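You operate a simulated robot arm through the tools that you are given. There is no shell and no other tool. Be economical: measure what you need, move in short steps, check, and stop when the job is done.

You run a simulated two-armed robot. Do the job below in one go: nothing can be reset, and whatever is moved stays where it is left.

Task
Take the lid off the tea tin and lay it down on the worktop by the fridge. Open the larder drawer, put the bean tin from the lower larder basket in the large yellow mixing bowl and shut the drawer again. Open the fridge door, fetch the blue milk carton and set it in the small red saucepan and shut the door again. Pull the drawer for pans open. The order is free. Set down upright: bean tin.

It is judged by the outcome, as a careful person would: the job done as asked, and still so three seconds after it is handed in. It fails if anything else is knocked over, pushed out of place, dropped, spilled or broken. Lids that push on must go on centred and level and be pressed home; caps that screw on are set level and turned clockwise until they are tight.

Robot
Two 7-joint arms with two-finger parallel grippers on one trunk, on a base that drives. Base frame: it is fixed to the floor where the robot stands at the start and does not move with it; the origin is under the middle of the robot, x ahead of it, y to its left, z up. Units: m, rad, N and s.
The left shoulder is at the start at [0.05, 0.165, 1.055], the right one opposite. Places, roughly: drawer for pans [-2, 1.5, 0.2]; fridge door [0.5, 0.4, 1.1]; larder drawer [0.5, 0, 0.5]; large yellow mixing bowl (25x24x13 cm) [0.1, 2.2, 0.8]; small red saucepan [-2.25, 0.75, 1]. Payload 3.91 kg a hand.
The tool frame of a hand sits at the grasp point between the pads (the TCP): z along the fingers, y along the line on which they close. The tips reach 0.03 m beyond it. The gripper opens to 0.11 m. The fingers are 0.02 m wide and 0.01 m thick; the gripper's body (0.048 by 0.112 m) begins 0.055 m behind the TCP.
Orientation is told as [roll, pitch, yaw] about the base's x, y, z axes, in that order, counted from this pose: with the fingers straight down and closing along the base's y, the tool's x points along the base's -x, its y along +y and its z along -z.

Tools
- The arms move only by the tool send_rows. It takes "left_deltas", "right_deltas" or both (then of equal length, played together; a hand with none holds still); each is a list of rows, each a list of 3 entries, a list of its own where there are three numbers: the shift along the tool's x, y, z in cm, then the turn, a rotation vector about the tool's x, y, z in rad, then the finger opening in cm, from 0 to 11. In form: [[[tx, ty, tz], [ax, ay, az], claw], ...]. A call has 1 to 10 rows; each row shifts and turns the commanded pose from where the row before left it, along the tool's axes as they then stand. Rows are played at 5 a second. More than 0.05 m and 0.15 rad between two rows, or a gripper value outside its range, and nothing of the call is played. Where a pose cannot be reached the arm comes as near as it can. A force on the tool above 40 N (or 10 N above the force at the start of the call, whichever is more), or a blocked arm, ends the call early, and 0.2 s more pass. Each finger travels about 0.045 m/s and halts on what it meets, pressing with about 22 N; the grip force reading is that of the motor and also rises with nothing between the fingers. The clock runs only during rows and for 0.2 s after the last one: add rows that do not move to give the fingers time. The reply holds the time, the measured pose of the TCP, the force on the tool along the base axes, the opening and the grip force, in the units named above and with some noise, with the torque about the TCP (base axes, N m) and any sound that the robot's microphone picked up.
- Cameras (640 x 400 px; columns grow to the right, rows downward): "scene" is now at [0.1055, 0.0338, 1.21]; the picture's right is [0.40, -0.92, 0.00], its down [-0.66, -0.28, -0.70] and it looks along [0.64, 0.28, -0.72] (base axes); focal length 214 px, centre (320, 200). "left" rides on the left gripper at [0.072, -0.017, -0.103] in its tool frame; the picture's right is [0.23, 0.97, 0.00], its down [-0.76, 0.18, -0.62] and it looks along [-0.61, 0.14, 0.78] (tool axes); focal length 222 px, centre (320, 200). "right" rides on the right gripper at [0.072, 0.017, -0.103] in its tool frame; the picture's right is [-0.23, 0.97, 0.00], its down [-0.76, -0.18, -0.62] and it looks along [-0.61, -0.14, 0.78] (tool axes); focal length 222 px, centre (320, 200).
- get_image(camera): a new picture of that camera. It takes no simulated time.
- slide_trunk(by): slides the trunk up (or, below 0, down) by that many m; the arms and the scene camera ride with it, the base frame stays. It gives what a move gives, with no picture.
- roll_base(legs): drives the robot by 1 to 6 legs, each [ahead, left, turn to the left] in m, m and rad, along the robot's own axes; the way and the turn of a leg run together, so that a leg with both is an arc; at most 1.5 m and 3.142 rad a leg. The arms and the cameras ride along, it lands a little off, and it stops where it bumps. It gives what a move gives.
- aim_head(pan, tilt): turns the head with the scene camera to pan (to the left, within 1.396 rad either way) and tilt (down, from -0.506 to 1.204), counted from straight ahead of the robot. It gives what a move gives.
- point_at(camera, pixels): for up to 12 pixels [column, row] of the newest picture of that camera ("zoom" is the newest enlarged one), the place [x, y, z] in the base frame of the surface seen there, good to about 0.003 m. It takes no simulated time.
- inspect(camera, box): a new picture of the part [left, top, right, bottom] of that camera's present view, enlarged. It takes no simulated time.
- hand_in(): hands the job in; it is judged then, once.

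Go step by step. Measure first, check grasps and placings, and put right what went wrong. The budget is 110 turns and 108 pictures, counting those below and the enlarged ones. Unless the task says otherwise, let go and move clear before handing in.

The tools are called after ">>>" as name(argument=value, ...) on one line, values as JSON. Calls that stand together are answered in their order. send_rows: Moves the arms, as the interface text tells. Its arguments: {"type":"object","properties":{"left_deltas":{"type":"array","items":{"type":"array"}},"right_deltas":{"type":"array","items":{"type":"array"}}},"required":[]} The other tools are called the same way: slide_trunk (by) slides the trunk up or down; roll_base (legs) drives the base; aim_head (pan, tilt) turns the head that bears the scene camera; get_image (camera) takes a picture; point_at (camera, pixels) gives the place of the surface under pixels of a picture; inspect (camera, box) takes an enlarged picture of a part of a camera's view; hand_in () hands the job in.

At the start:

```text
clock: 0.0
left_ee_pos: [0.3535, 0.3259, 1.1278]
left_tcp_rot: [-0.002, 0.0, 0.002]
left_contact_force: [0.0, -0.4, 0.5]
left_moment: [0.03, -0.01, 0.0]
left_opening: 0.1099
left_gripper_force: 0.1
right_ee_pos: [0.4115, -0.0629, 1.2216]
right_tcp_rot: [0.002, 0.0, 0.001]
right_contact_force: [-0.4, 0.3, -0.8]
right_moment: [0.01, 0.0, 0.01]
right_opening: 0.11
right_gripper_force: 0.0
trunk travel left (down, up): [-0.275, 0.228]
robot x, y, heading: [-0.0003, -0.0046, -0.002]
head pan, tilt: [0.408, 0.798]
```

scene: 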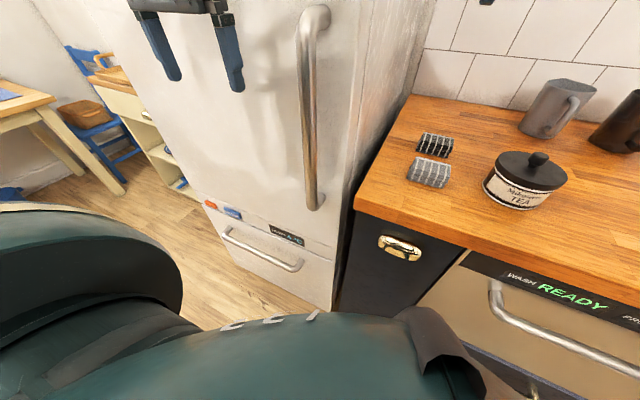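
right: 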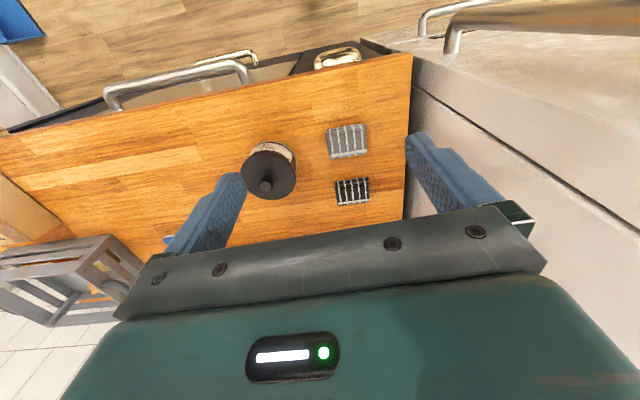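
left: 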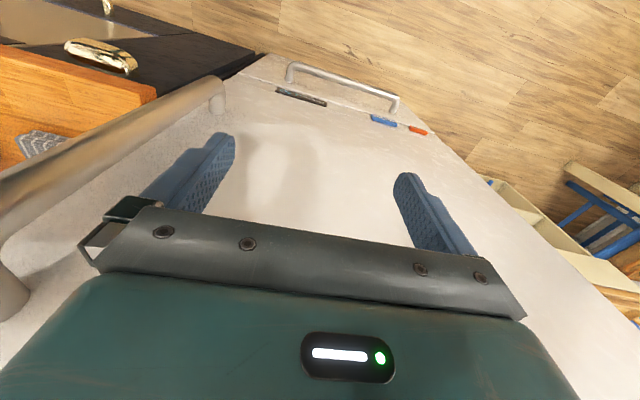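

The scene picture shows the tea tin with lid knob at about (538,160), the larder handle at (400,247) and the fridge handle at (310,110). I'll measure these first.

>>> point_at(camera="scene", pixels=[[538, 158], [530, 180], [515, 200], [400, 247], [388, 243], [415, 252], [435, 145], [430, 172], [360, 205], [318, 20], [308, 120], [316, 200]])

>>> inspect(camera="scene", box=[340, 60, 640, 260])

>>> aim_head(pan=-0.3, tilt=0.5)

>>> get_image(camera="scene")

```text
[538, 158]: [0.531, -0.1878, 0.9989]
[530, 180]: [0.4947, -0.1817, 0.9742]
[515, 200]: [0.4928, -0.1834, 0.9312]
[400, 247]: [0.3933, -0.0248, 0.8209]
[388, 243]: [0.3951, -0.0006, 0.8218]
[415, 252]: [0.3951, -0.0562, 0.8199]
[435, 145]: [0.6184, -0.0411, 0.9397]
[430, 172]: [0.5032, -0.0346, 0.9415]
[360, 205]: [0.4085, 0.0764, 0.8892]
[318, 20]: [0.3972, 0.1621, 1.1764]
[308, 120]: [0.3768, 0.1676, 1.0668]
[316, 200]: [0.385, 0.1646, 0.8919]
```

```text
2.00 times, centred on (490, 160) of scene
```

zoom: 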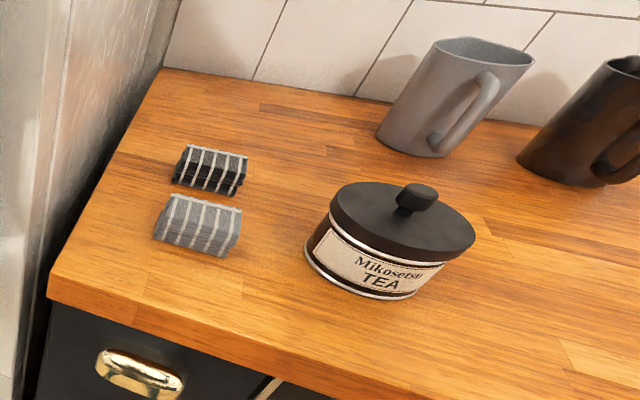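

```text
clock: 1.1
left_ee_pos: [0.3542, 0.3251, 1.1273]
left_tcp_rot: [0.0, -0.001, 0.0]
left_contact_force: [0.3, 0.9, -0.5]
left_moment: [-0.03, 0.02, 0.01]
left_opening: 0.1101
left_gripper_force: 0.0
right_ee_pos: [0.4121, -0.0628, 1.2232]
right_tcp_rot: [0.002, -0.001, 0.0]
right_contact_force: [0.9, 0.3, -0.3]
right_moment: [0.02, 0.03, -0.03]
right_opening: 0.1101
right_gripper_force: 0.0
trunk travel left (down, up): [-0.275, 0.228]
robot x, y, heading: [0.0005, 0.0004, 0.005]
head pan, tilt: [-0.3, 0.499]
```

```text
103 pictures are left
```

scene: 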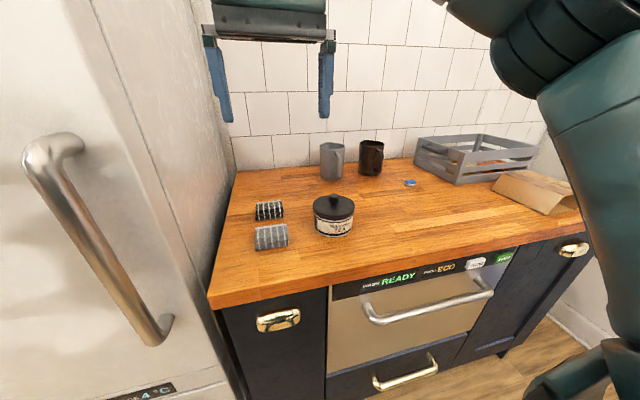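

The worktop beside the fridge is clear from (270,200) rightward. I'll survey the rest of the room with the head before acting.

>>> point_at(camera="scene", pixels=[[333, 200], [318, 208], [353, 208], [335, 192], [335, 217], [300, 200], [400, 210], [440, 205], [380, 230], [320, 245], [278, 320], [250, 300]])

>>> aim_head(pan=1.39, tilt=0.4)

>>> get_image(camera="scene")

>>> aim_head(pan=-1.39, tilt=0.4)

>>> get_image(camera="scene")

```text
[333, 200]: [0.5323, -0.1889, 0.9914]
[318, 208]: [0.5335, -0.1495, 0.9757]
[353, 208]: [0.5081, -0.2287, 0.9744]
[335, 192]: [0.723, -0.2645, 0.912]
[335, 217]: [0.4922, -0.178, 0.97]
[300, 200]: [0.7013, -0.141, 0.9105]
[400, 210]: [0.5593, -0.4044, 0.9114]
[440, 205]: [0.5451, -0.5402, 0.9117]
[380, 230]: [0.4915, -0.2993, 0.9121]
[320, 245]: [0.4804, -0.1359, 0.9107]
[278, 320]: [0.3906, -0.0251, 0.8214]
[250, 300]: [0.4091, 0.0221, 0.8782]
```

```text
clock: 2.8
left_ee_pos: [0.3535, 0.3256, 1.1279]
left_tcp_rot: [0.0, 0.001, 0.001]
left_contact_force: [-0.6, -1.6, 0.0]
left_moment: [0.01, 0.0, 0.0]
left_opening: 0.11
left_gripper_force: 0.1
right_ee_pos: [0.4113, -0.0625, 1.2227]
right_tcp_rot: [0.002, 0.001, 0.001]
right_contact_force: [0.0, 0.6, -1.2]
right_moment: [-0.03, -0.02, 0.0]
right_opening: 0.1099
right_gripper_force: 0.0
trunk travel left (down, up): [-0.275, 0.228]
robot x, y, heading: [-0.0017, 0.0004, -0.003]
head pan, tilt: [1.389, 0.4]
```

```text
102 pictures are left
```

scene: 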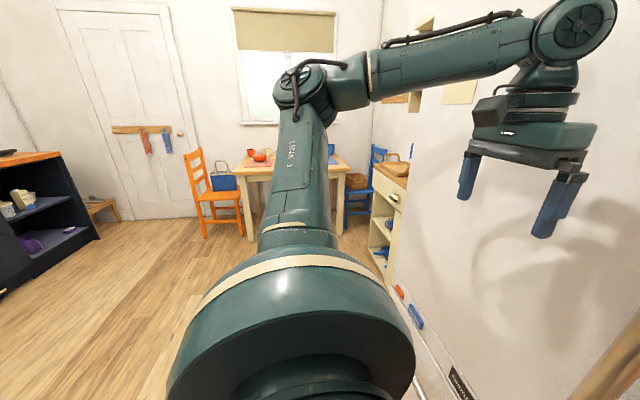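

```text
clock: 5.2
left_ee_pos: [0.3541, 0.3263, 1.1275]
left_tcp_rot: [0.0, -0.001, 0.002]
left_contact_force: [0.4, -0.1, 0.6]
left_moment: [0.01, 0.02, -0.01]
left_opening: 0.1097
left_gripper_force: 0.0
right_ee_pos: [0.4115, -0.063, 1.2225]
right_tcp_rot: [0.0, 0.0, -0.002]
right_contact_force: [-0.2, -0.8, 0.2]
right_moment: [0.01, 0.03, 0.0]
right_opening: 0.11
right_gripper_force: 0.0
trunk travel left (down, up): [-0.275, 0.228]
robot x, y, heading: [-0.002, 0.0007, -0.0]
head pan, tilt: [-1.389, 0.4]
```

```text
101 pictures are left
```

scene: 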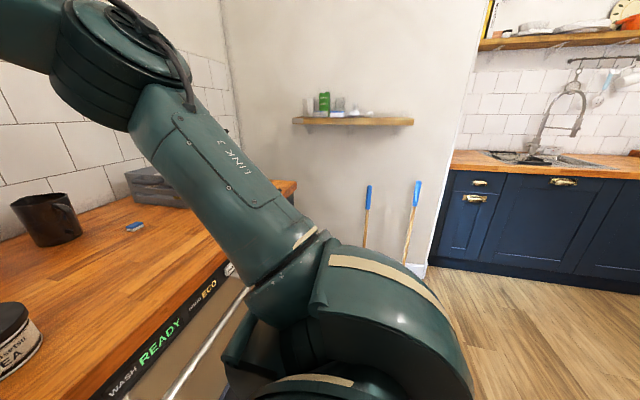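

The lid's knob is at about (0.531,-0.189), top 0.999, worktop z≈0.911. I'll bring the right hand above the knob and look.

>>> send_rows(right_deltas=[[[-2, -2.1, -1], [0, 0, 0], 6], [[-2, -2.1, -1], [0, 0, 0], 6], [[-2, -2.1, 1], [0, 0, 0], 6], [[-2, -2.1, 4], [0, 0, 0], 6], [[-2, -2.1, 4], [0, 0, 0], 6], [[-2, -2.1, 4], [0, 0, 0], 6], [[0, 0, 3], [0, 0, 0], 6], [[0, 0, 0], [0, 0, 0], 6]])

>>> get_image(camera="right")

>>> aim_head(pan=-0.3, tilt=0.5)

>>> inspect(camera="scene", box=[240, 80, 440, 280])

```text
clock: 7.0
left_ee_pos: [0.354, 0.3263, 1.128]
left_tcp_rot: [0.0, 0.001, 0.003]
left_contact_force: [0.2, -0.8, -0.1]
left_moment: [0.03, -0.02, 0.0]
left_opening: 0.1102
left_gripper_force: 0.0
right_ee_pos: [0.5306, -0.1909, 1.0814]
right_tcp_rot: [0.002, 0.0, -0.002]
right_contact_force: [0.1, 0.2, -0.1]
right_moment: [0.0, 0.0, 0.0]
right_opening: 0.0598
right_gripper_force: 0.1
trunk travel left (down, up): [-0.275, 0.228]
robot x, y, heading: [0.0042, -0.0009, 0.006]
head pan, tilt: [-1.389, 0.4]
```

```text
100 pictures are left
```

right: 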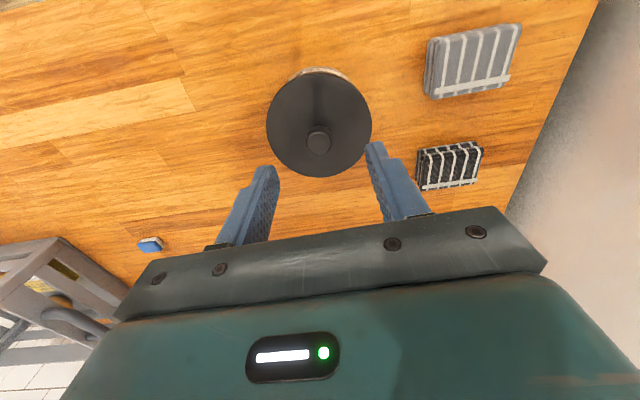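

```text
clock: 8.4
left_ee_pos: [0.3541, 0.326, 1.1286]
left_tcp_rot: [0.001, 0.001, 0.002]
left_contact_force: [0.5, -0.2, 0.8]
left_moment: [0.0, -0.01, -0.01]
left_opening: 0.1099
left_gripper_force: 0.2
right_ee_pos: [0.5316, -0.1893, 1.083]
right_tcp_rot: [0.003, 0.0, 0.001]
right_contact_force: [-0.5, 0.1, -0.3]
right_moment: [-0.01, 0.05, 0.01]
right_opening: 0.0601
right_gripper_force: 0.1
trunk travel left (down, up): [-0.275, 0.228]
robot x, y, heading: [0.0012, 0.0021, 0.002]
head pan, tilt: [-0.3, 0.499]
```

```text
2.00 times, centred on (340, 180) of scene
```

zoom: 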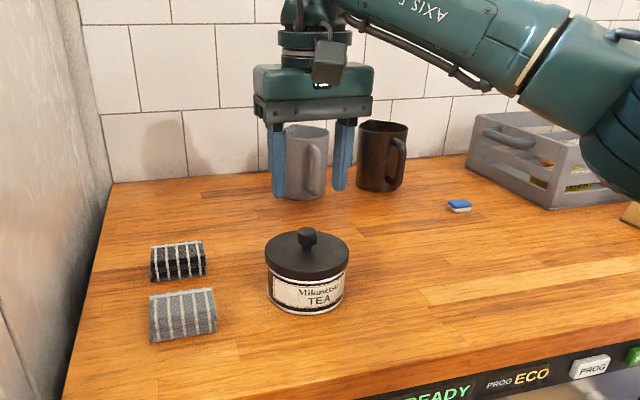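

The knob sits at (318,135) in the right view. I'll measure it and the lid's rim there.

>>> point_at(camera="right", pixels=[[318, 134], [308, 134], [328, 134], [318, 145], [270, 125], [368, 125], [320, 172], [318, 74], [290, 120]])

```text
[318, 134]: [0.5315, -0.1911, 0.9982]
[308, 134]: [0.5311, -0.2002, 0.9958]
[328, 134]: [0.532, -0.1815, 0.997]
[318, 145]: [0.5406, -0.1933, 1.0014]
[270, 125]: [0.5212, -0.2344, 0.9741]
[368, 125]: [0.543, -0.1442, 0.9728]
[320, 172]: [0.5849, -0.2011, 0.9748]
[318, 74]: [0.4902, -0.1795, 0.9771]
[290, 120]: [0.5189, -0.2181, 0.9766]
```

Knob centre about (0.536,-0.190), about 2 cm wide, lid top 0.976. I'll descend to TCP z≈1.009 and close on it.

>>> send_rows(right_deltas=[[[-0.5, 0, 3], [0, 0, 0], 6], [[0, 0, 2.5], [0, 0, 0], 5], [[0, 0, 1.7], [0, 0, 0], 5], [[0, 0, 0], [0, 0, 0], 5], [[0, 0, 0], [0, 0, 0], 0], [[0, 0, 0], [0, 0, 0], 0], [[0, 0, 0], [0, 0, 0], 0], [[0, 0, 0], [0, 0, 0], 0]])

>>> get_image(camera="right")

```text
clock: 10.2
left_ee_pos: [0.3535, 0.3252, 1.1278]
left_tcp_rot: [-0.001, -0.001, 0.002]
left_contact_force: [-0.8, -0.2, 0.4]
left_moment: [0.01, 0.04, 0.01]
left_opening: 0.1099
left_gripper_force: 0.0
right_ee_pos: [0.5358, -0.1895, 1.011]
right_tcp_rot: [0.0, -0.001, 0.001]
right_contact_force: [-0.2, 0.4, 0.1]
right_moment: [-0.02, -0.04, -0.03]
right_opening: 0.0227
right_gripper_force: 22.2
trunk travel left (down, up): [-0.275, 0.228]
robot x, y, heading: [0.0015, -0.0042, -0.006]
head pan, tilt: [-0.3, 0.499]
```

```text
98 pictures are left
```

right: 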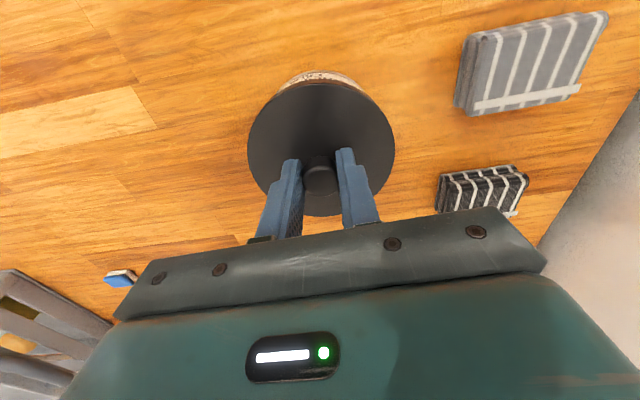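

The knob is held (opening 2.3 cm, 22 N). I'll lift gently and look whether only the lid rises.

>>> send_rows(right_deltas=[[[0, 0, -0.5], [0, 0, 0], 0], [[0, 0, -0.5], [0, 0, 0], 0], [[0, 0, -1], [0, 0, 0], 0], [[0, 0, -1], [0, 0, 0], 0], [[0, 0, 0], [0, 0, 0], 0]])

>>> inspect(camera="scene", box=[240, 80, 440, 280])

```text
clock: 11.4
left_ee_pos: [0.3542, 0.3269, 1.1272]
left_tcp_rot: [-0.001, 0.001, 0.001]
left_contact_force: [-1.0, -0.2, 0.8]
left_moment: [0.02, -0.04, 0.01]
left_opening: 0.1099
left_gripper_force: 0.1
right_ee_pos: [0.5359, -0.1895, 1.0415]
right_tcp_rot: [-0.001, 0.0, 0.0]
right_contact_force: [-0.5, -0.6, 0.6]
right_moment: [-0.01, -0.02, 0.0]
right_opening: 0.0
right_gripper_force: 22.1
trunk travel left (down, up): [-0.275, 0.228]
robot x, y, heading: [0.0007, -0.0019, 0.001]
head pan, tilt: [-0.3, 0.499]
```

```text
2.00 times, centred on (340, 180) of scene
```

zoom: 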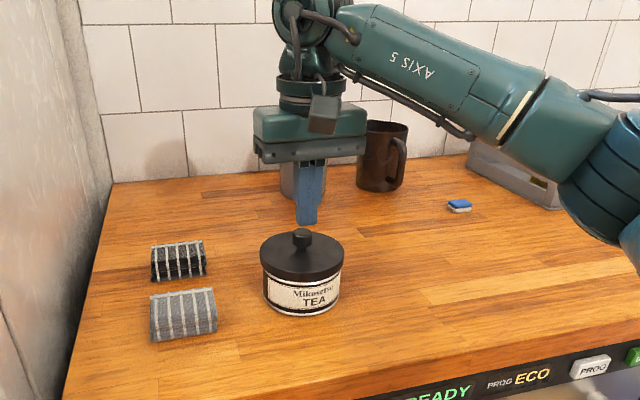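

The fingers slipped off the knob (opening 0). The lid is on tightly; let me look closely at the tin from both cameras.

>>> inspect(camera="scene", box=[310, 185, 362, 245])

>>> point_at(camera="zoom", pixels=[[320, 60], [300, 60], [340, 60], [320, 100], [320, 150]])

>>> get_image(camera="right")

```text
6.67 times, centred on (336, 215) of scene
```

zoom: 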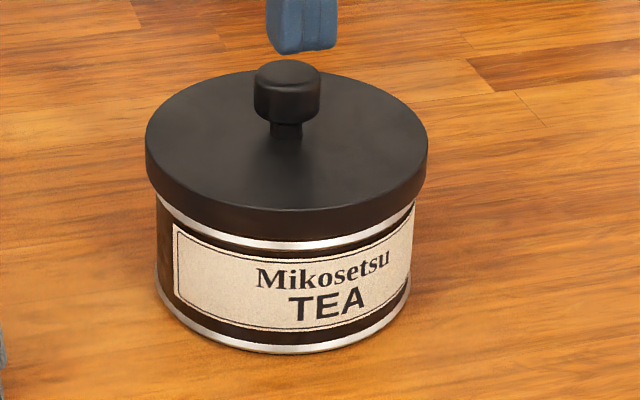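

```text
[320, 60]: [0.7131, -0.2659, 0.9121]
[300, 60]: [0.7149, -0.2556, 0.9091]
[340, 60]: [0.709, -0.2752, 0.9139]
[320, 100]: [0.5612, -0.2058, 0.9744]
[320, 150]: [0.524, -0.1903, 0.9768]
```

```text
95 pictures are left
```

right: 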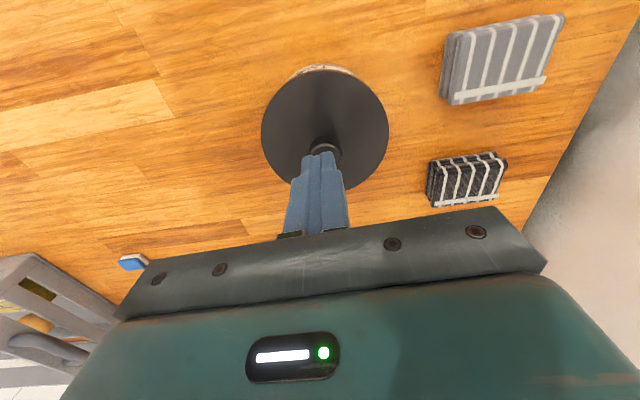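

The knob is a head on a narrower neck; a plain quick pull slipped. I'll re-grip it a touch lower and pull slowly to read the force.

>>> point_at(camera="zoom", pixels=[[287, 70], [287, 95], [262, 95], [312, 95], [287, 130], [150, 150], [425, 150], [290, 205], [290, 235], [290, 345]])

>>> send_rows(right_deltas=[[[0, 0, 0], [0, 0, 0], 6], [[0, 0, 0], [0, 0, 0], 6], [[0, 0, 0], [0, 0, 0], 6], [[0, 0, 0], [0, 0, 0], 6]])

>>> get_image(camera="right")

>>> point_at(camera="right", pixels=[[320, 148], [308, 148], [332, 148], [320, 155], [264, 130], [386, 130], [322, 186], [322, 74]])

```text
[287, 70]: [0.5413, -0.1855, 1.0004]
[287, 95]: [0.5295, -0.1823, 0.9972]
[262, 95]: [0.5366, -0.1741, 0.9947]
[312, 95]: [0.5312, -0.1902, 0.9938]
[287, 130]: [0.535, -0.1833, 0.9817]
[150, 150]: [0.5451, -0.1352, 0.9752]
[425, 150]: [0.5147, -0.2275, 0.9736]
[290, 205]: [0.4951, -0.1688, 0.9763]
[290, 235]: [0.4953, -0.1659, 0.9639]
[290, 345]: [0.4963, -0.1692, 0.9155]
```

```text
clock: 12.4
left_ee_pos: [0.3526, 0.3255, 1.1283]
left_tcp_rot: [-0.001, 0.001, 0.001]
left_contact_force: [0.6, -0.2, 0.1]
left_moment: [0.01, -0.02, -0.01]
left_opening: 0.1103
left_gripper_force: 0.0
right_ee_pos: [0.5369, -0.1891, 1.0405]
right_tcp_rot: [0.001, 0.0, 0.0]
right_contact_force: [0.4, -0.3, 0.3]
right_moment: [0.01, 0.01, -0.03]
right_opening: 0.0599
right_gripper_force: 0.0
trunk travel left (down, up): [-0.275, 0.228]
robot x, y, heading: [0.0018, 0.0011, 0.001]
head pan, tilt: [-0.3, 0.499]
```

```text
94 pictures are left
```

right: 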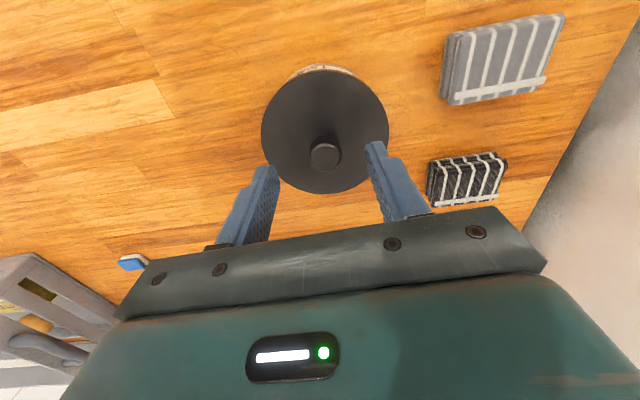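

```text
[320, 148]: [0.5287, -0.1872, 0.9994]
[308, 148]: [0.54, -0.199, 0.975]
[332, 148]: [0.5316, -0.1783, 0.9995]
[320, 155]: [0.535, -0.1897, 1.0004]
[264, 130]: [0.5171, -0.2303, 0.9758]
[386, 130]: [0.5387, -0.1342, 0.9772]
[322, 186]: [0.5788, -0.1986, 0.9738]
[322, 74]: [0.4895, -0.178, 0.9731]
```

Knob is now at about (0.535,-0.183); tin slid a few mm. I'll re-grip there and pull in 2 mm steps.

>>> send_rows(right_deltas=[[[0, 0.6, 1.5], [0, 0, 0], 6], [[0.1, 0, 1.7], [0, 0, 0], 5], [[0, 0, 0], [0, 0, 0], 0], [[0, 0, 0], [0, 0, 0], 0], [[0, 0, 0], [0, 0, 0], 0], [[0, 0, 0], [0, 0, 0], 0], [[0, 0, -0.2], [0, 0, 0], 0], [[0, 0, -0.2], [0, 0, 0], 0], [[0, 0, 0], [0, 0, 0], 0]])

>>> inspect(camera="scene", box=[310, 185, 362, 245])

```text
clock: 14.4
left_ee_pos: [0.3529, 0.3254, 1.1294]
left_tcp_rot: [0.0, 0.001, 0.002]
left_contact_force: [0.2, 0.0, 0.1]
left_moment: [-0.03, 0.02, -0.03]
left_opening: 0.1097
left_gripper_force: 0.0
right_ee_pos: [0.5361, -0.1831, 1.0118]
right_tcp_rot: [0.001, 0.001, 0.002]
right_contact_force: [0.2, -0.6, -1.5]
right_moment: [0.03, 0.01, 0.02]
right_opening: 0.0224
right_gripper_force: 21.7
trunk travel left (down, up): [-0.275, 0.228]
robot x, y, heading: [0.0008, 0.0006, -0.002]
head pan, tilt: [-0.3, 0.499]
```

```text
6.67 times, centred on (336, 215) of scene
```

zoom: 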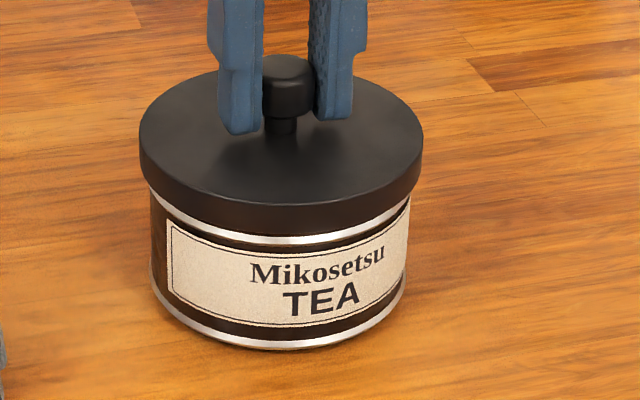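

The tin lifts along with its lid (about 4 mm up now), so I must hold the tin body with the left hand. I'll set it back, release, and bring the left hand back and pitched forward before shifting the base.

>>> send_rows(right_deltas=[[[0, 0, 0.2], [0, 0, 0], 0], [[0, 0, 0.25], [0, 0, 0], 0], [[0, 0, 0], [0, 0, 0], 5], [[0, 0, 0], [0, 0, 0], 5], [[0, 0, -3], [0, 0, 0], 5], [[0, 0, -4], [0, 0, 0], 5], [[0, 0, -4], [0, 0, 0], 5]], left_deltas=[[[4, 0, 0], [0, 0, 0], 11], [[4, 0, 0], [0, 0, 0], 11], [[4, 0, 0], [0, 0, 0], 11], [[3, 0, 0], [0, 0, 0], 11], [[0, 0, 0], [0, 0, 0], 11], [[0, 0, 0], [0, 0, 0], 11], [[0, 0, 0], [0, 0, 0], 11]])

>>> roll_base(legs=[[-0.05, -0.17, 0]])

>>> send_rows(left_deltas=[[[0, 0, 0], [0, -0.15, 0], 11], [[0, 0, 0], [0, -0.15, 0], 11], [[0, 0, 0], [0, -0.15, 0], 11], [[0, 0, 0], [0, -0.15, 0], 11], [[0, 0, 0], [0, -0.15, 0], 11], [[0, 0, 0], [0, -0.15, 0], 11], [[0, 0, 0], [0, -0.15, 0], 11]])

>>> aim_head(pan=-0.1, tilt=0.7)

>>> get_image(camera="scene")

```text
clock: 16.0
left_ee_pos: [0.2023, 0.326, 1.1269]
left_tcp_rot: [0.0, -0.002, 0.002]
left_contact_force: [-0.6, 0.6, 0.3]
left_moment: [-0.01, 0.0, 0.02]
left_opening: 0.1102
left_gripper_force: 0.1
right_ee_pos: [0.5354, -0.1831, 1.1196]
right_tcp_rot: [0.002, -0.001, 0.0]
right_contact_force: [0.2, 0.2, -0.4]
right_moment: [0.0, 0.0, 0.0]
right_opening: 0.0498
right_gripper_force: 0.0
trunk travel left (down, up): [-0.275, 0.228]
robot x, y, heading: [-0.0031, 0.0013, -0.001]
head pan, tilt: [-0.3, 0.499]
```

```text
clock: 17.5
left_ee_pos: [0.1536, 0.1552, 1.1269]
left_tcp_rot: [0.0, 0.001, -0.001]
left_contact_force: [0.7, 0.7, -0.2]
left_moment: [0.01, 0.0, 0.01]
left_opening: 0.11
left_gripper_force: 0.0
right_ee_pos: [0.4842, -0.3546, 1.1196]
right_tcp_rot: [0.002, 0.0, -0.001]
right_contact_force: [-0.8, -0.6, -0.1]
right_moment: [-0.02, -0.04, -0.01]
right_opening: 0.0499
right_gripper_force: 0.0
trunk travel left (down, up): [-0.275, 0.228]
robot x, y, heading: [-0.05, -0.1708, -0.009]
head pan, tilt: [-0.3, 0.499]
```

```text
clock: 19.1
left_ee_pos: [0.1502, 0.1724, 1.1575]
left_tcp_rot: [-0.001, -1.051, -0.004]
left_contact_force: [-0.7, -0.2, 0.0]
left_moment: [-0.02, -0.01, -0.01]
left_opening: 0.1101
left_gripper_force: 0.0
left hand out of reach, approached as far as the arm can: row 6, 7
right_ee_pos: [0.4839, -0.3545, 1.1205]
right_tcp_rot: [0.003, 0.001, -0.003]
right_contact_force: [-0.7, 1.1, 0.2]
right_moment: [-0.01, -0.04, 0.0]
right_opening: 0.05
right_gripper_force: 0.0
trunk travel left (down, up): [-0.275, 0.228]
robot x, y, heading: [-0.0485, -0.1646, -0.004]
head pan, tilt: [-0.3, 0.499]
```

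```text
clock: 19.8
left_ee_pos: [0.1521, 0.1726, 1.1589]
left_tcp_rot: [-0.002, -1.048, -0.001]
left_contact_force: [0.1, 0.2, 0.5]
left_moment: [0.01, -0.03, 0.02]
left_opening: 0.1102
left_gripper_force: 0.1
right_ee_pos: [0.4823, -0.3548, 1.1191]
right_tcp_rot: [0.002, -0.002, -0.004]
right_contact_force: [-0.4, 0.6, -0.1]
right_moment: [-0.01, 0.01, 0.0]
right_opening: 0.0501
right_gripper_force: 0.0
trunk travel left (down, up): [-0.275, 0.228]
robot x, y, heading: [-0.0499, -0.1735, -0.007]
head pan, tilt: [-0.099, 0.7]
```

```text
92 pictures are left
```

scene: 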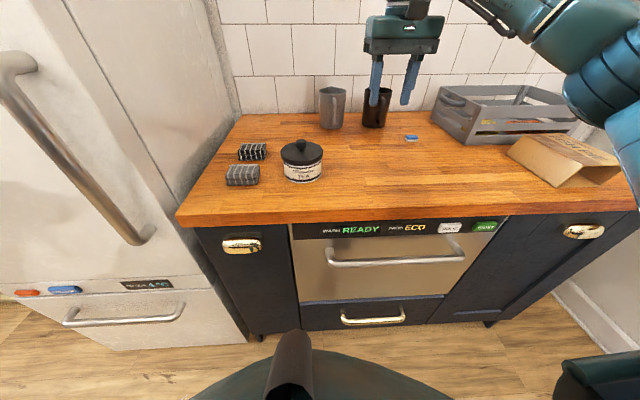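

The robot stands facing the tin now. I'll bring the left hand, pitched 60° forward, to a staging point behind the tin.

>>> send_rows(left_deltas=[[[-0.22, -3.38, 2.93], [0, 0, 0], 11], [[-0.22, -3.38, 2.93], [0, 0, 0], 11], [[-0.22, -3.38, 2.93], [0, 0, 0], 11], [[-0.22, -3.38, 2.93], [0, 0, 0], 11], [[-0.22, -3.38, 2.93], [0, 0, 0], 11], [[-0.22, -3.38, 2.93], [0, 0, 0], 11], [[-0.22, -3.38, 2.93], [0, 0, 0], 11], [[-0.22, -3.38, 2.93], [0, 0, 0], 11], [[-0.22, -3.38, 2.93], [0, 0, 0], 11], [[-0.22, -3.38, 2.93], [0, 0, 0], 11]])

>>> get_image(camera="scene")

>>> get_image(camera="left")

```text
clock: 22.0
left_ee_pos: [0.4193, -0.0841, 1.0945]
left_tcp_rot: [-0.002, -1.052, -0.001]
left_contact_force: [-0.1, 0.6, -0.3]
left_moment: [0.01, 0.0, 0.02]
left_opening: 0.11
left_gripper_force: 0.0
left hand out of reach, approached as far as the arm can: row 1, 2, 3, 9, 10
right_ee_pos: [0.4834, -0.3546, 1.1192]
right_tcp_rot: [0.003, 0.002, -0.004]
right_contact_force: [0.2, 0.0, -0.3]
right_moment: [0.02, -0.02, 0.0]
right_opening: 0.05
right_gripper_force: 0.1
trunk travel left (down, up): [-0.275, 0.228]
robot x, y, heading: [-0.0497, -0.1676, -0.003]
head pan, tilt: [-0.099, 0.7]
```

```text
91 pictures are left
```

scene: 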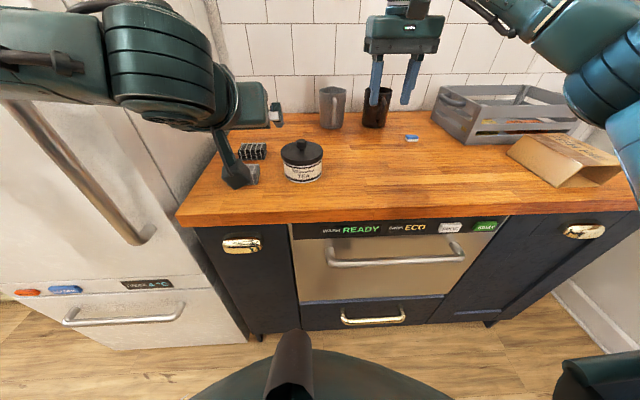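

```text
90 pictures are left
```

left: 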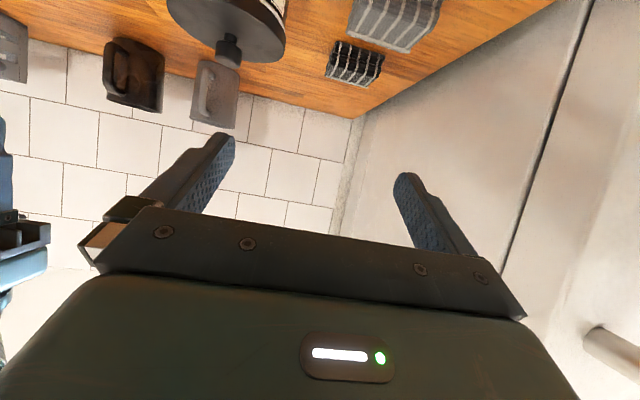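

The left arm can't reach there from this stance (stuck at y −0.084). I'll shift the base further right so the tin is in front of the left shoulder.

>>> roll_base(legs=[[0, -0.13, 0]])

>>> send_rows(left_deltas=[[[0, 0, 0], [0, 0, 0], 11], [[0, 0, 0], [0, 0, 0], 11]])

>>> get_image(camera="scene")

```text
clock: 23.3
left_ee_pos: [0.4189, -0.2137, 1.093]
left_tcp_rot: [0.001, -1.051, -0.006]
left_contact_force: [0.5, -0.2, -0.2]
left_moment: [0.02, 0.03, 0.01]
left_opening: 0.1099
left_gripper_force: 0.1
right_ee_pos: [0.482, -0.4843, 1.12]
right_tcp_rot: [0.001, 0.0, -0.007]
right_contact_force: [-0.8, -0.9, -0.3]
right_moment: [0.03, 0.02, -0.01]
right_opening: 0.0504
right_gripper_force: 0.1
trunk travel left (down, up): [-0.275, 0.228]
robot x, y, heading: [-0.049, -0.2966, -0.006]
head pan, tilt: [-0.099, 0.7]
```

```text
clock: 23.9
left_ee_pos: [0.4187, -0.2132, 1.0932]
left_tcp_rot: [0.0, -1.052, -0.005]
left_contact_force: [0.0, -0.2, -0.2]
left_moment: [-0.01, 0.02, 0.03]
left_opening: 0.11
left_gripper_force: 0.1
right_ee_pos: [0.4828, -0.4831, 1.1195]
right_tcp_rot: [0.002, 0.002, -0.008]
right_contact_force: [-0.2, -0.9, -0.1]
right_moment: [-0.01, -0.04, 0.0]
right_opening: 0.0501
right_gripper_force: 0.0
trunk travel left (down, up): [-0.275, 0.228]
robot x, y, heading: [-0.0523, -0.297, -0.01]
head pan, tilt: [-0.099, 0.7]
```

```text
89 pictures are left
```

scene: 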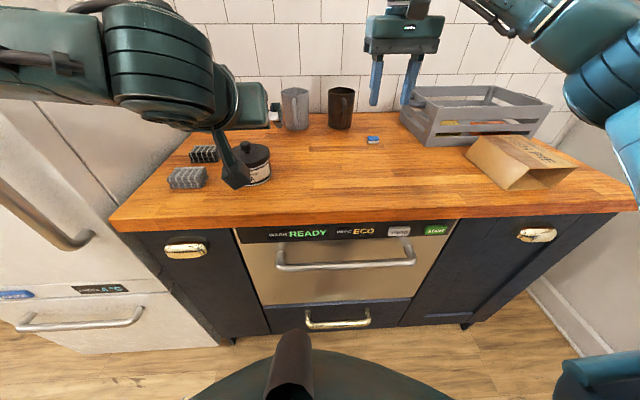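

Now the tin is straight ahead of the left hand. I'll lower it toward the staging pose behind the tin.

>>> send_rows(left_deltas=[[[2.0, 0.75, 1.15], [0, 0, 0], 11], [[2.0, 0.75, 1.15], [0, 0, 0], 11], [[2.0, 0.75, 1.15], [0, 0, 0], 11], [[2.0, 0.75, 1.15], [0, 0, 0], 11], [[0, 0, 0], [0, 0, 0], 11]])

>>> get_image(camera="left")

>>> get_image(camera="scene")

```text
clock: 25.1
left_ee_pos: [0.4188, -0.1832, 1.0022]
left_tcp_rot: [-0.003, -1.051, -0.006]
left_contact_force: [0.8, -0.5, -0.5]
left_moment: [0.03, 0.02, 0.02]
left_opening: 0.11
left_gripper_force: 0.0
right_ee_pos: [0.4831, -0.482, 1.1192]
right_tcp_rot: [0.003, -0.002, -0.007]
right_contact_force: [1.0, -0.4, -0.4]
right_moment: [0.01, -0.02, 0.01]
right_opening: 0.0502
right_gripper_force: 0.0
trunk travel left (down, up): [-0.275, 0.228]
robot x, y, heading: [-0.0523, -0.2936, -0.006]
head pan, tilt: [-0.099, 0.7]
```

```text
88 pictures are left
```

left: 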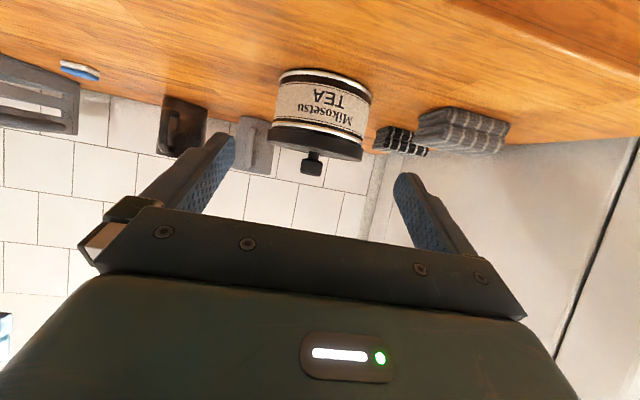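

```text
87 pictures are left
```

scene: 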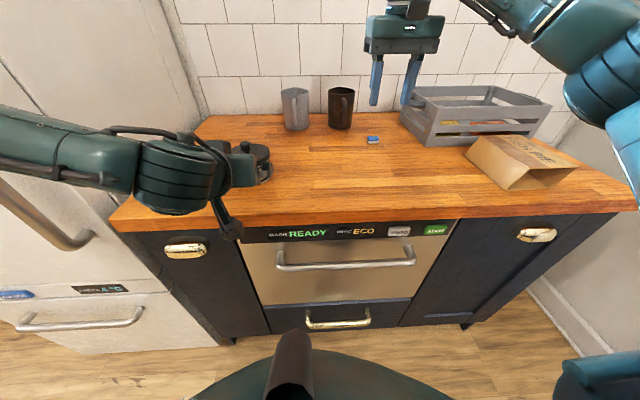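

The tin (318,120 in the left view) is between the fingers' line. I'll measure the tin and the camera stalk at (231,230), which must clear the worktop edge.

>>> point_at(camera="left", pixels=[[275, 105], [372, 110], [320, 100], [320, 75], [310, 165], [268, 140], [362, 152]])

>>> point_at(camera="scene", pixels=[[231, 232], [222, 215], [238, 236], [231, 240], [230, 190], [255, 212]])

>>> inspect(camera="scene", box=[160, 110, 320, 250])

```text
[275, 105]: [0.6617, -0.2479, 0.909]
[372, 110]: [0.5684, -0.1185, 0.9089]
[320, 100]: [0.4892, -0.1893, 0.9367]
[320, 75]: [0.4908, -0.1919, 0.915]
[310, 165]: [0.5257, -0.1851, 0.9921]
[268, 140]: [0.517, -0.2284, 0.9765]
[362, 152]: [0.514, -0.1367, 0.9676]
```

```text
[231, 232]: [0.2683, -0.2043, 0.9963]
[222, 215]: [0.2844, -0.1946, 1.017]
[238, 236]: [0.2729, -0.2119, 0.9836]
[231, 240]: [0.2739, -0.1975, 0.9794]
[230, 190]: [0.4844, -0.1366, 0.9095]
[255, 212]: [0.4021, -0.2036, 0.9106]
```

```text
2.86 times, centred on (240, 180) of scene
```

zoom: 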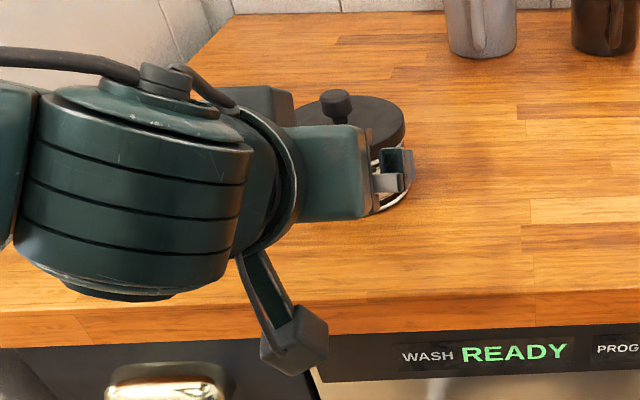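

Camera box would come near the worktop edge at 60°, so I'll steepen slightly to pitch −0.90 and slide the open fingers around the tin body below the lid.

>>> send_rows(left_deltas=[[[-1.8, 0, 0], [0, 0.15, 0], 11], [[0, 0, 2.5], [0, 0, 0], 11], [[0, 0, 2.5], [0, 0, 0], 11], [[0, 0, 2.5], [0, 0, 0], 11], [[0, 0, 2.0], [0, 0, 0], 11], [[0, 0, 0], [0, 0, 0], 11]])

>>> inspect(camera="scene", box=[160, 110, 320, 250])

>>> get_image(camera="left")

```text
clock: 26.5
left_ee_pos: [0.5004, -0.1851, 0.9597]
left_tcp_rot: [-0.001, -0.9, -0.006]
left_contact_force: [1.2, 0.4, 0.5]
left_moment: [0.01, 0.01, -0.03]
left_opening: 0.1098
left_gripper_force: 0.0
right_ee_pos: [0.4834, -0.4826, 1.1196]
right_tcp_rot: [0.001, 0.001, -0.007]
right_contact_force: [0.5, 0.9, 0.5]
right_moment: [0.0, 0.02, 0.0]
right_opening: 0.0499
right_gripper_force: 0.1
trunk travel left (down, up): [-0.275, 0.228]
robot x, y, heading: [-0.0545, -0.2991, -0.004]
head pan, tilt: [-0.099, 0.7]
```

```text
2.86 times, centred on (240, 180) of scene
```

zoom: 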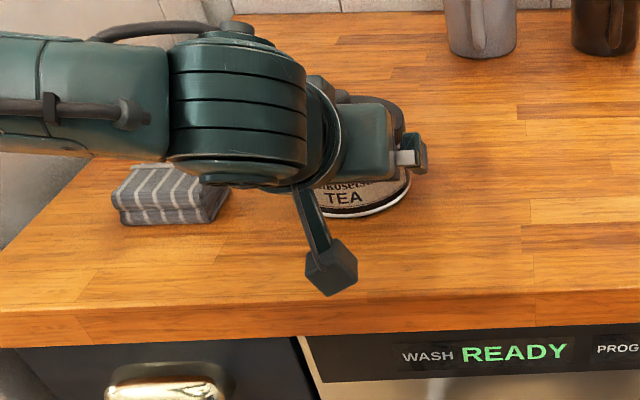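

```text
84 pictures are left
```

left: 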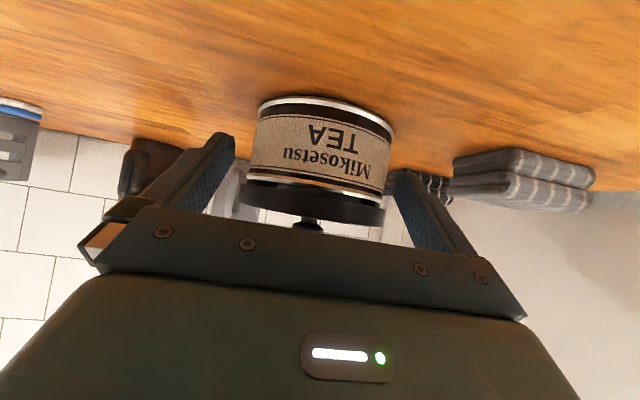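

The fingers are lined up on either side of the tin body. I'll advance the last 2.6 cm and close on the body.

>>> send_rows(left_deltas=[[[0, 0.2, 1.3], [0, 0, 0], 11], [[0, 0, 1.3], [0, 0, 0], 11], [[0, 0, 0], [0, 0, 0], 9], [[0, 0, 0], [0, 0, 0], 8.6], [[0, 0, 0], [0, 0, 0], 7], [[0, 0, 0], [0, 0, 0], 6], [[0, 0, 0], [0, 0, 0], 6]])

>>> get_image(camera="left")

```text
clock: 28.1
left_ee_pos: [0.52, -0.1751, 0.9453]
left_tcp_rot: [-0.001, -0.902, -0.006]
left_contact_force: [0.2, 0.5, 0.9]
left_moment: [0.08, -0.09, -0.02]
left_opening: 0.0949
left_gripper_force: 21.8
left hand out of reach, approached as far as the arm can: row 2
right_ee_pos: [0.4822, -0.4839, 1.1199]
right_tcp_rot: [0.0, 0.001, -0.006]
right_contact_force: [-1.1, 0.4, -0.6]
right_moment: [0.02, 0.03, -0.02]
right_opening: 0.0501
right_gripper_force: 0.0
trunk travel left (down, up): [-0.275, 0.228]
robot x, y, heading: [-0.049, -0.295, -0.009]
head pan, tilt: [-0.099, 0.7]
```

```text
83 pictures are left
```

left: 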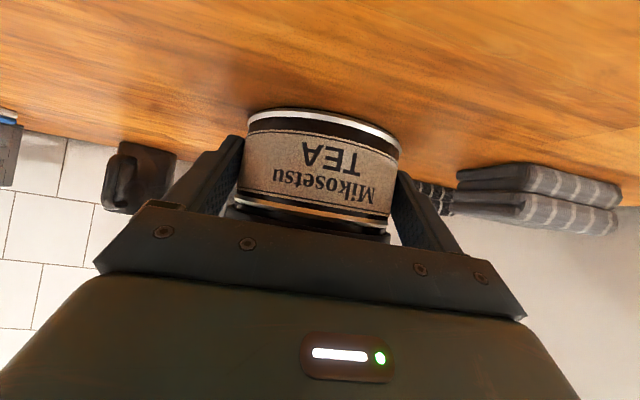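

Opening 9.5 cm suggests the pads touch the lid's rim rather than the narrower body. I'll open, move back 8 mm and down 2 mm so the fingers run below the lid, and close again.

>>> send_rows(left_deltas=[[[0, 0, 0], [0, 0, 0], 11], [[0, 0, 0], [0, 0, 0], 11], [[0.65, -0.5, -0.5], [0, 0, 0], 11], [[0, 0, 0], [0, 0, 0], 11], [[0, 0, 0], [0, 0, 0], 9.2], [[0, 0, 0], [0, 0, 0], 8], [[0, 0, 0], [0, 0, 0], 6], [[0, 0, 0], [0, 0, 0], 6]])

>>> get_image(camera="left")

>>> aim_head(pan=0.1, tilt=0.7)

>>> inspect(camera="scene", box=[200, 80, 400, 240])

```text
clock: 29.9
left_ee_pos: [0.5115, -0.1783, 0.9437]
left_tcp_rot: [-0.001, -0.901, -0.005]
left_contact_force: [1.1, -0.1, -0.4]
left_moment: [0.09, 0.02, 0.05]
left_opening: 0.095
left_gripper_force: 21.5
right_ee_pos: [0.4832, -0.4836, 1.1186]
right_tcp_rot: [0.002, 0.001, -0.007]
right_contact_force: [-0.6, 0.2, -0.1]
right_moment: [0.02, -0.01, 0.02]
right_opening: 0.0501
right_gripper_force: 0.0
trunk travel left (down, up): [-0.275, 0.228]
robot x, y, heading: [-0.0489, -0.2981, -0.006]
head pan, tilt: [-0.099, 0.7]
```

```text
82 pictures are left
```

left: 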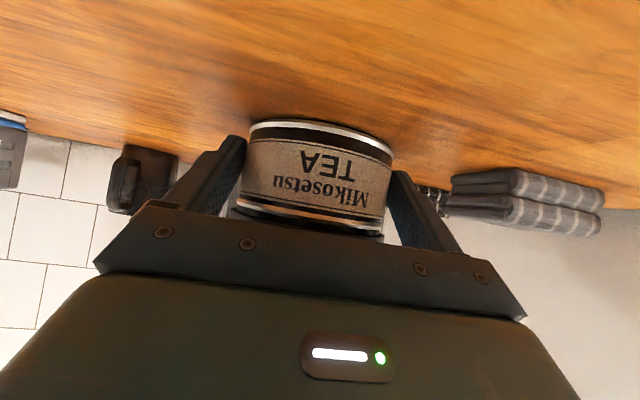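

```text
clock: 30.6
left_ee_pos: [0.511, -0.1777, 0.9427]
left_tcp_rot: [-0.001, -0.902, -0.005]
left_contact_force: [-0.5, 0.1, 0.2]
left_moment: [0.03, -0.03, 0.04]
left_opening: 0.0946
left_gripper_force: 22.0
right_ee_pos: [0.4829, -0.4831, 1.121]
right_tcp_rot: [0.002, -0.001, -0.008]
right_contact_force: [0.4, 0.0, -0.6]
right_moment: [0.03, 0.0, 0.0]
right_opening: 0.0499
right_gripper_force: 0.1
trunk travel left (down, up): [-0.275, 0.228]
robot x, y, heading: [-0.0518, -0.2963, -0.01]
head pan, tilt: [0.099, 0.7]
```

```text
2.50 times, centred on (300, 160) of scene
```

zoom: 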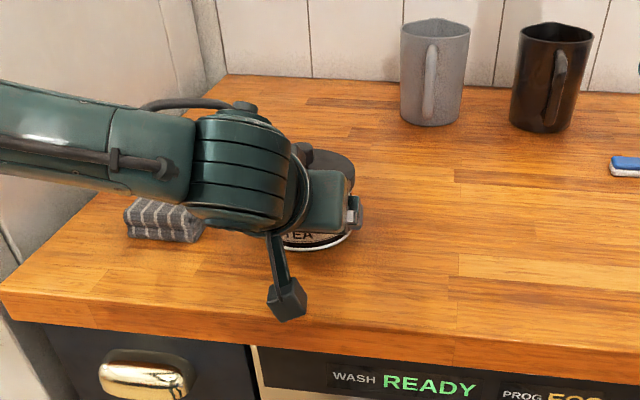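

The body seems gripped firmly (both closings stop at 9.5 cm). Now I'll bring the right hand above the knob.

>>> send_rows(right_deltas=[[[-0.7, 4.3, 0], [0, 0, 0], 5], [[-0.7, 4.3, 0], [0, 0, 0], 5], [[-0.7, 4.3, 0], [0, 0, 0], 5], [[-0.7, 4.3, 0], [0, 0, 0], 5], [[-0.7, 4.3, 0], [0, 0, 0], 5], [[-0.7, 4.3, 0], [0, 0, 0], 5], [[-0.7, 4.3, 0], [0, 0, 0], 5], [[0, 0, 3], [0, 0, 0], 5], [[0, 0, 0], [0, 0, 0], 5]])

>>> get_image(camera="right")

>>> inspect(camera="scene", box=[200, 80, 400, 240])

```text
clock: 32.6
left_ee_pos: [0.5112, -0.1778, 0.9418]
left_tcp_rot: [0.001, -0.898, -0.009]
left_contact_force: [1.5, -0.6, -7.9]
left_moment: [0.08, -1.55, -0.11]
left_opening: 0.0949
left_gripper_force: 21.9
right_ee_pos: [0.4744, -0.2228, 1.0645]
right_tcp_rot: [0.005, -0.004, -0.009]
right_contact_force: [1.7, -0.5, 19.7]
right_moment: [0.67, 0.08, -0.09]
right_opening: 0.0503
right_gripper_force: 0.0
right hand out of reach, approached as far as the arm can: row 5, 6, 7
trunk travel left (down, up): [-0.275, 0.228]
robot x, y, heading: [-0.0511, -0.2974, -0.008]
head pan, tilt: [0.099, 0.7]
```

```text
80 pictures are left
```

right: 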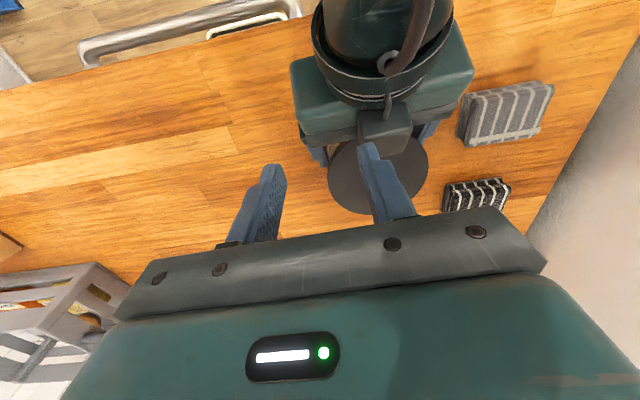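

```text
2.50 times, centred on (300, 160) of scene
```

zoom: 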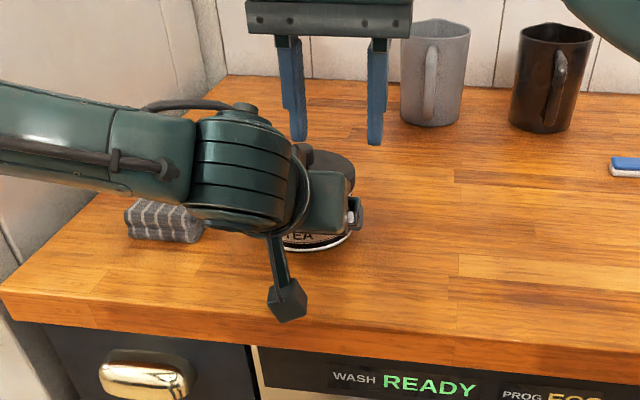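

The right fingers pressed on the left hand (19.7 N), since the crossing arm stopped short at (0.474,-0.223). I'll raise it, yaw the hand for a more natural wrist, and move on to the knob at height.

>>> send_rows(right_deltas=[[[0, 0, -3], [0, 0, 0], 5], [[0, 0, -4], [0, 0, 0], 5], [[0, 0, 0], [0, 0, -0.15], 5], [[0, 0, 0], [0, 0, -0.15], 5], [[0, 0, 0], [0, 0, -0.15], 5], [[0, 0, 0], [0, 0, -0.15], 5], [[0, 0, 0], [0, 0, -0.15], 5], [[0, 0, 0], [0, 0, 0], 5]])

```text
clock: 34.4
left_ee_pos: [0.5108, -0.1779, 0.9427]
left_tcp_rot: [-0.001, -0.9, -0.006]
left_contact_force: [-0.3, 0.4, -0.1]
left_moment: [0.02, 0.08, -0.03]
left_opening: 0.095
left_gripper_force: 22.3
right_ee_pos: [0.4571, -0.2333, 1.1111]
right_tcp_rot: [0.0, -0.003, 0.744]
right_contact_force: [0.1, -0.4, 0.4]
right_moment: [0.0, 0.01, 0.0]
right_opening: 0.0501
right_gripper_force: 0.2
right hand out of reach, approached as far as the arm can: row 2, 7
trunk travel left (down, up): [-0.275, 0.228]
robot x, y, heading: [-0.0526, -0.2978, -0.006]
head pan, tilt: [0.099, 0.7]
```

The crossing right arm can't get there. Instead I'll retreat the right hand, then lift the held tin with the left hand to a spot both hands reach.

>>> send_rows(right_deltas=[[[0, 0, -1], [0, 0, 0.15], 5], [[0, 0, -1], [0, 0, 0.15], 5], [[0, 0, 0], [0, 0, 0.15], 5], [[0, 0, 0], [0, 0, 0.15], 5], [[0, 0, 0], [0, 0, 0.15], 5], [[0, -4.5, 0], [0, 0, 0], 5], [[0, -4.5, 0], [0, 0, 0], 5], [[0, -4.5, 0], [0, 0, 0], 5], [[0, -4.5, 0], [0, 0, 0], 5]])

>>> send_rows(left_deltas=[[[-1.2, 0, -0.93], [0, 0, 0], 6], [[-1.2, 0, -0.93], [0, 0, 0], 6], [[-1.2, 0, -0.93], [0, 0, 0], 6], [[-1.2, 0, -0.93], [0, 0, 0], 6], [[0, 0, 0], [0, 0, 0], 6]])

>>> get_image(camera="scene")

```text
clock: 36.4
left_ee_pos: [0.5108, -0.1774, 0.9437]
left_tcp_rot: [0.002, -0.901, -0.006]
left_contact_force: [0.1, 0.2, -0.3]
left_moment: [0.02, 0.03, 0.01]
left_opening: 0.095
left_gripper_force: 21.4
right_ee_pos: [0.456, -0.4133, 1.1335]
right_tcp_rot: [0.002, 0.001, -0.006]
right_contact_force: [-0.3, -0.2, -0.7]
right_moment: [0.02, -0.02, 0.01]
right_opening: 0.0499
right_gripper_force: 0.1
trunk travel left (down, up): [-0.275, 0.228]
robot x, y, heading: [-0.0534, -0.2953, -0.004]
head pan, tilt: [0.099, 0.7]
```

```text
clock: 37.6
left_ee_pos: [0.5126, -0.1796, 1.0047]
left_tcp_rot: [0.0, -0.9, -0.004]
left_contact_force: [0.3, -0.2, -1.1]
left_moment: [0.02, 0.07, 0.01]
left_opening: 0.0949
left_gripper_force: 22.0
right_ee_pos: [0.456, -0.4127, 1.1324]
right_tcp_rot: [0.003, 0.001, -0.007]
right_contact_force: [0.0, 0.5, 0.0]
right_moment: [0.0, -0.01, -0.02]
right_opening: 0.05
right_gripper_force: 0.1
trunk travel left (down, up): [-0.275, 0.228]
robot x, y, heading: [-0.051, -0.2973, -0.005]
head pan, tilt: [0.099, 0.7]
```

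```text
78 pictures are left
```

scene: 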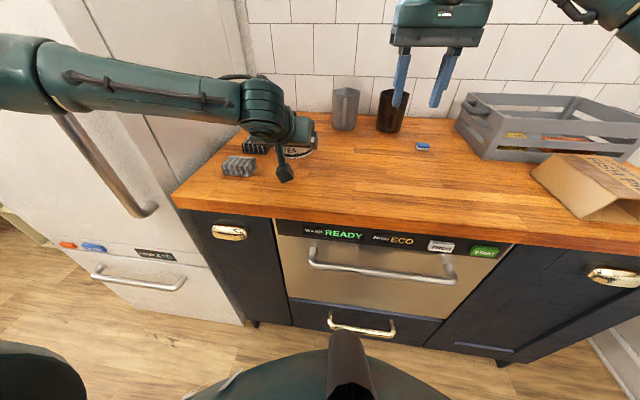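

The left hand rose 6 cm with ~1 N load; I'll check with the left camera whether the whole tin or only the lid came along.

>>> get_image(camera="left")

>>> inspect(camera="scene", box=[220, 80, 380, 220])

```text
77 pictures are left
```

left: 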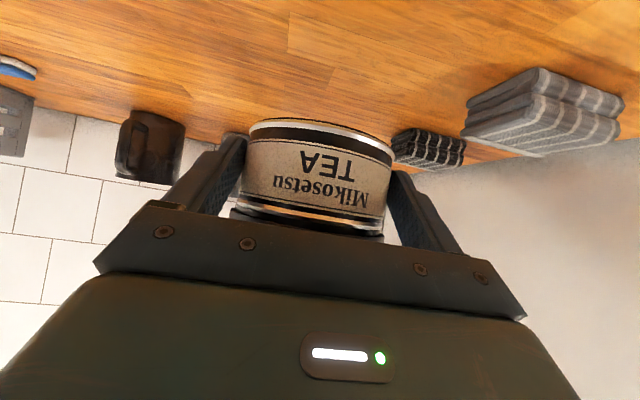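

```text
2.86 times, centred on (300, 150) of scene
```

zoom: 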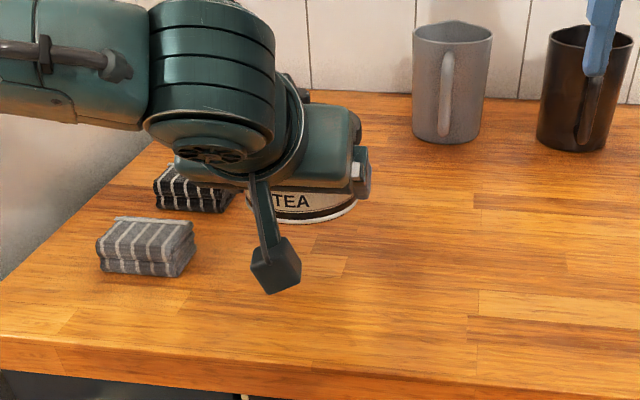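

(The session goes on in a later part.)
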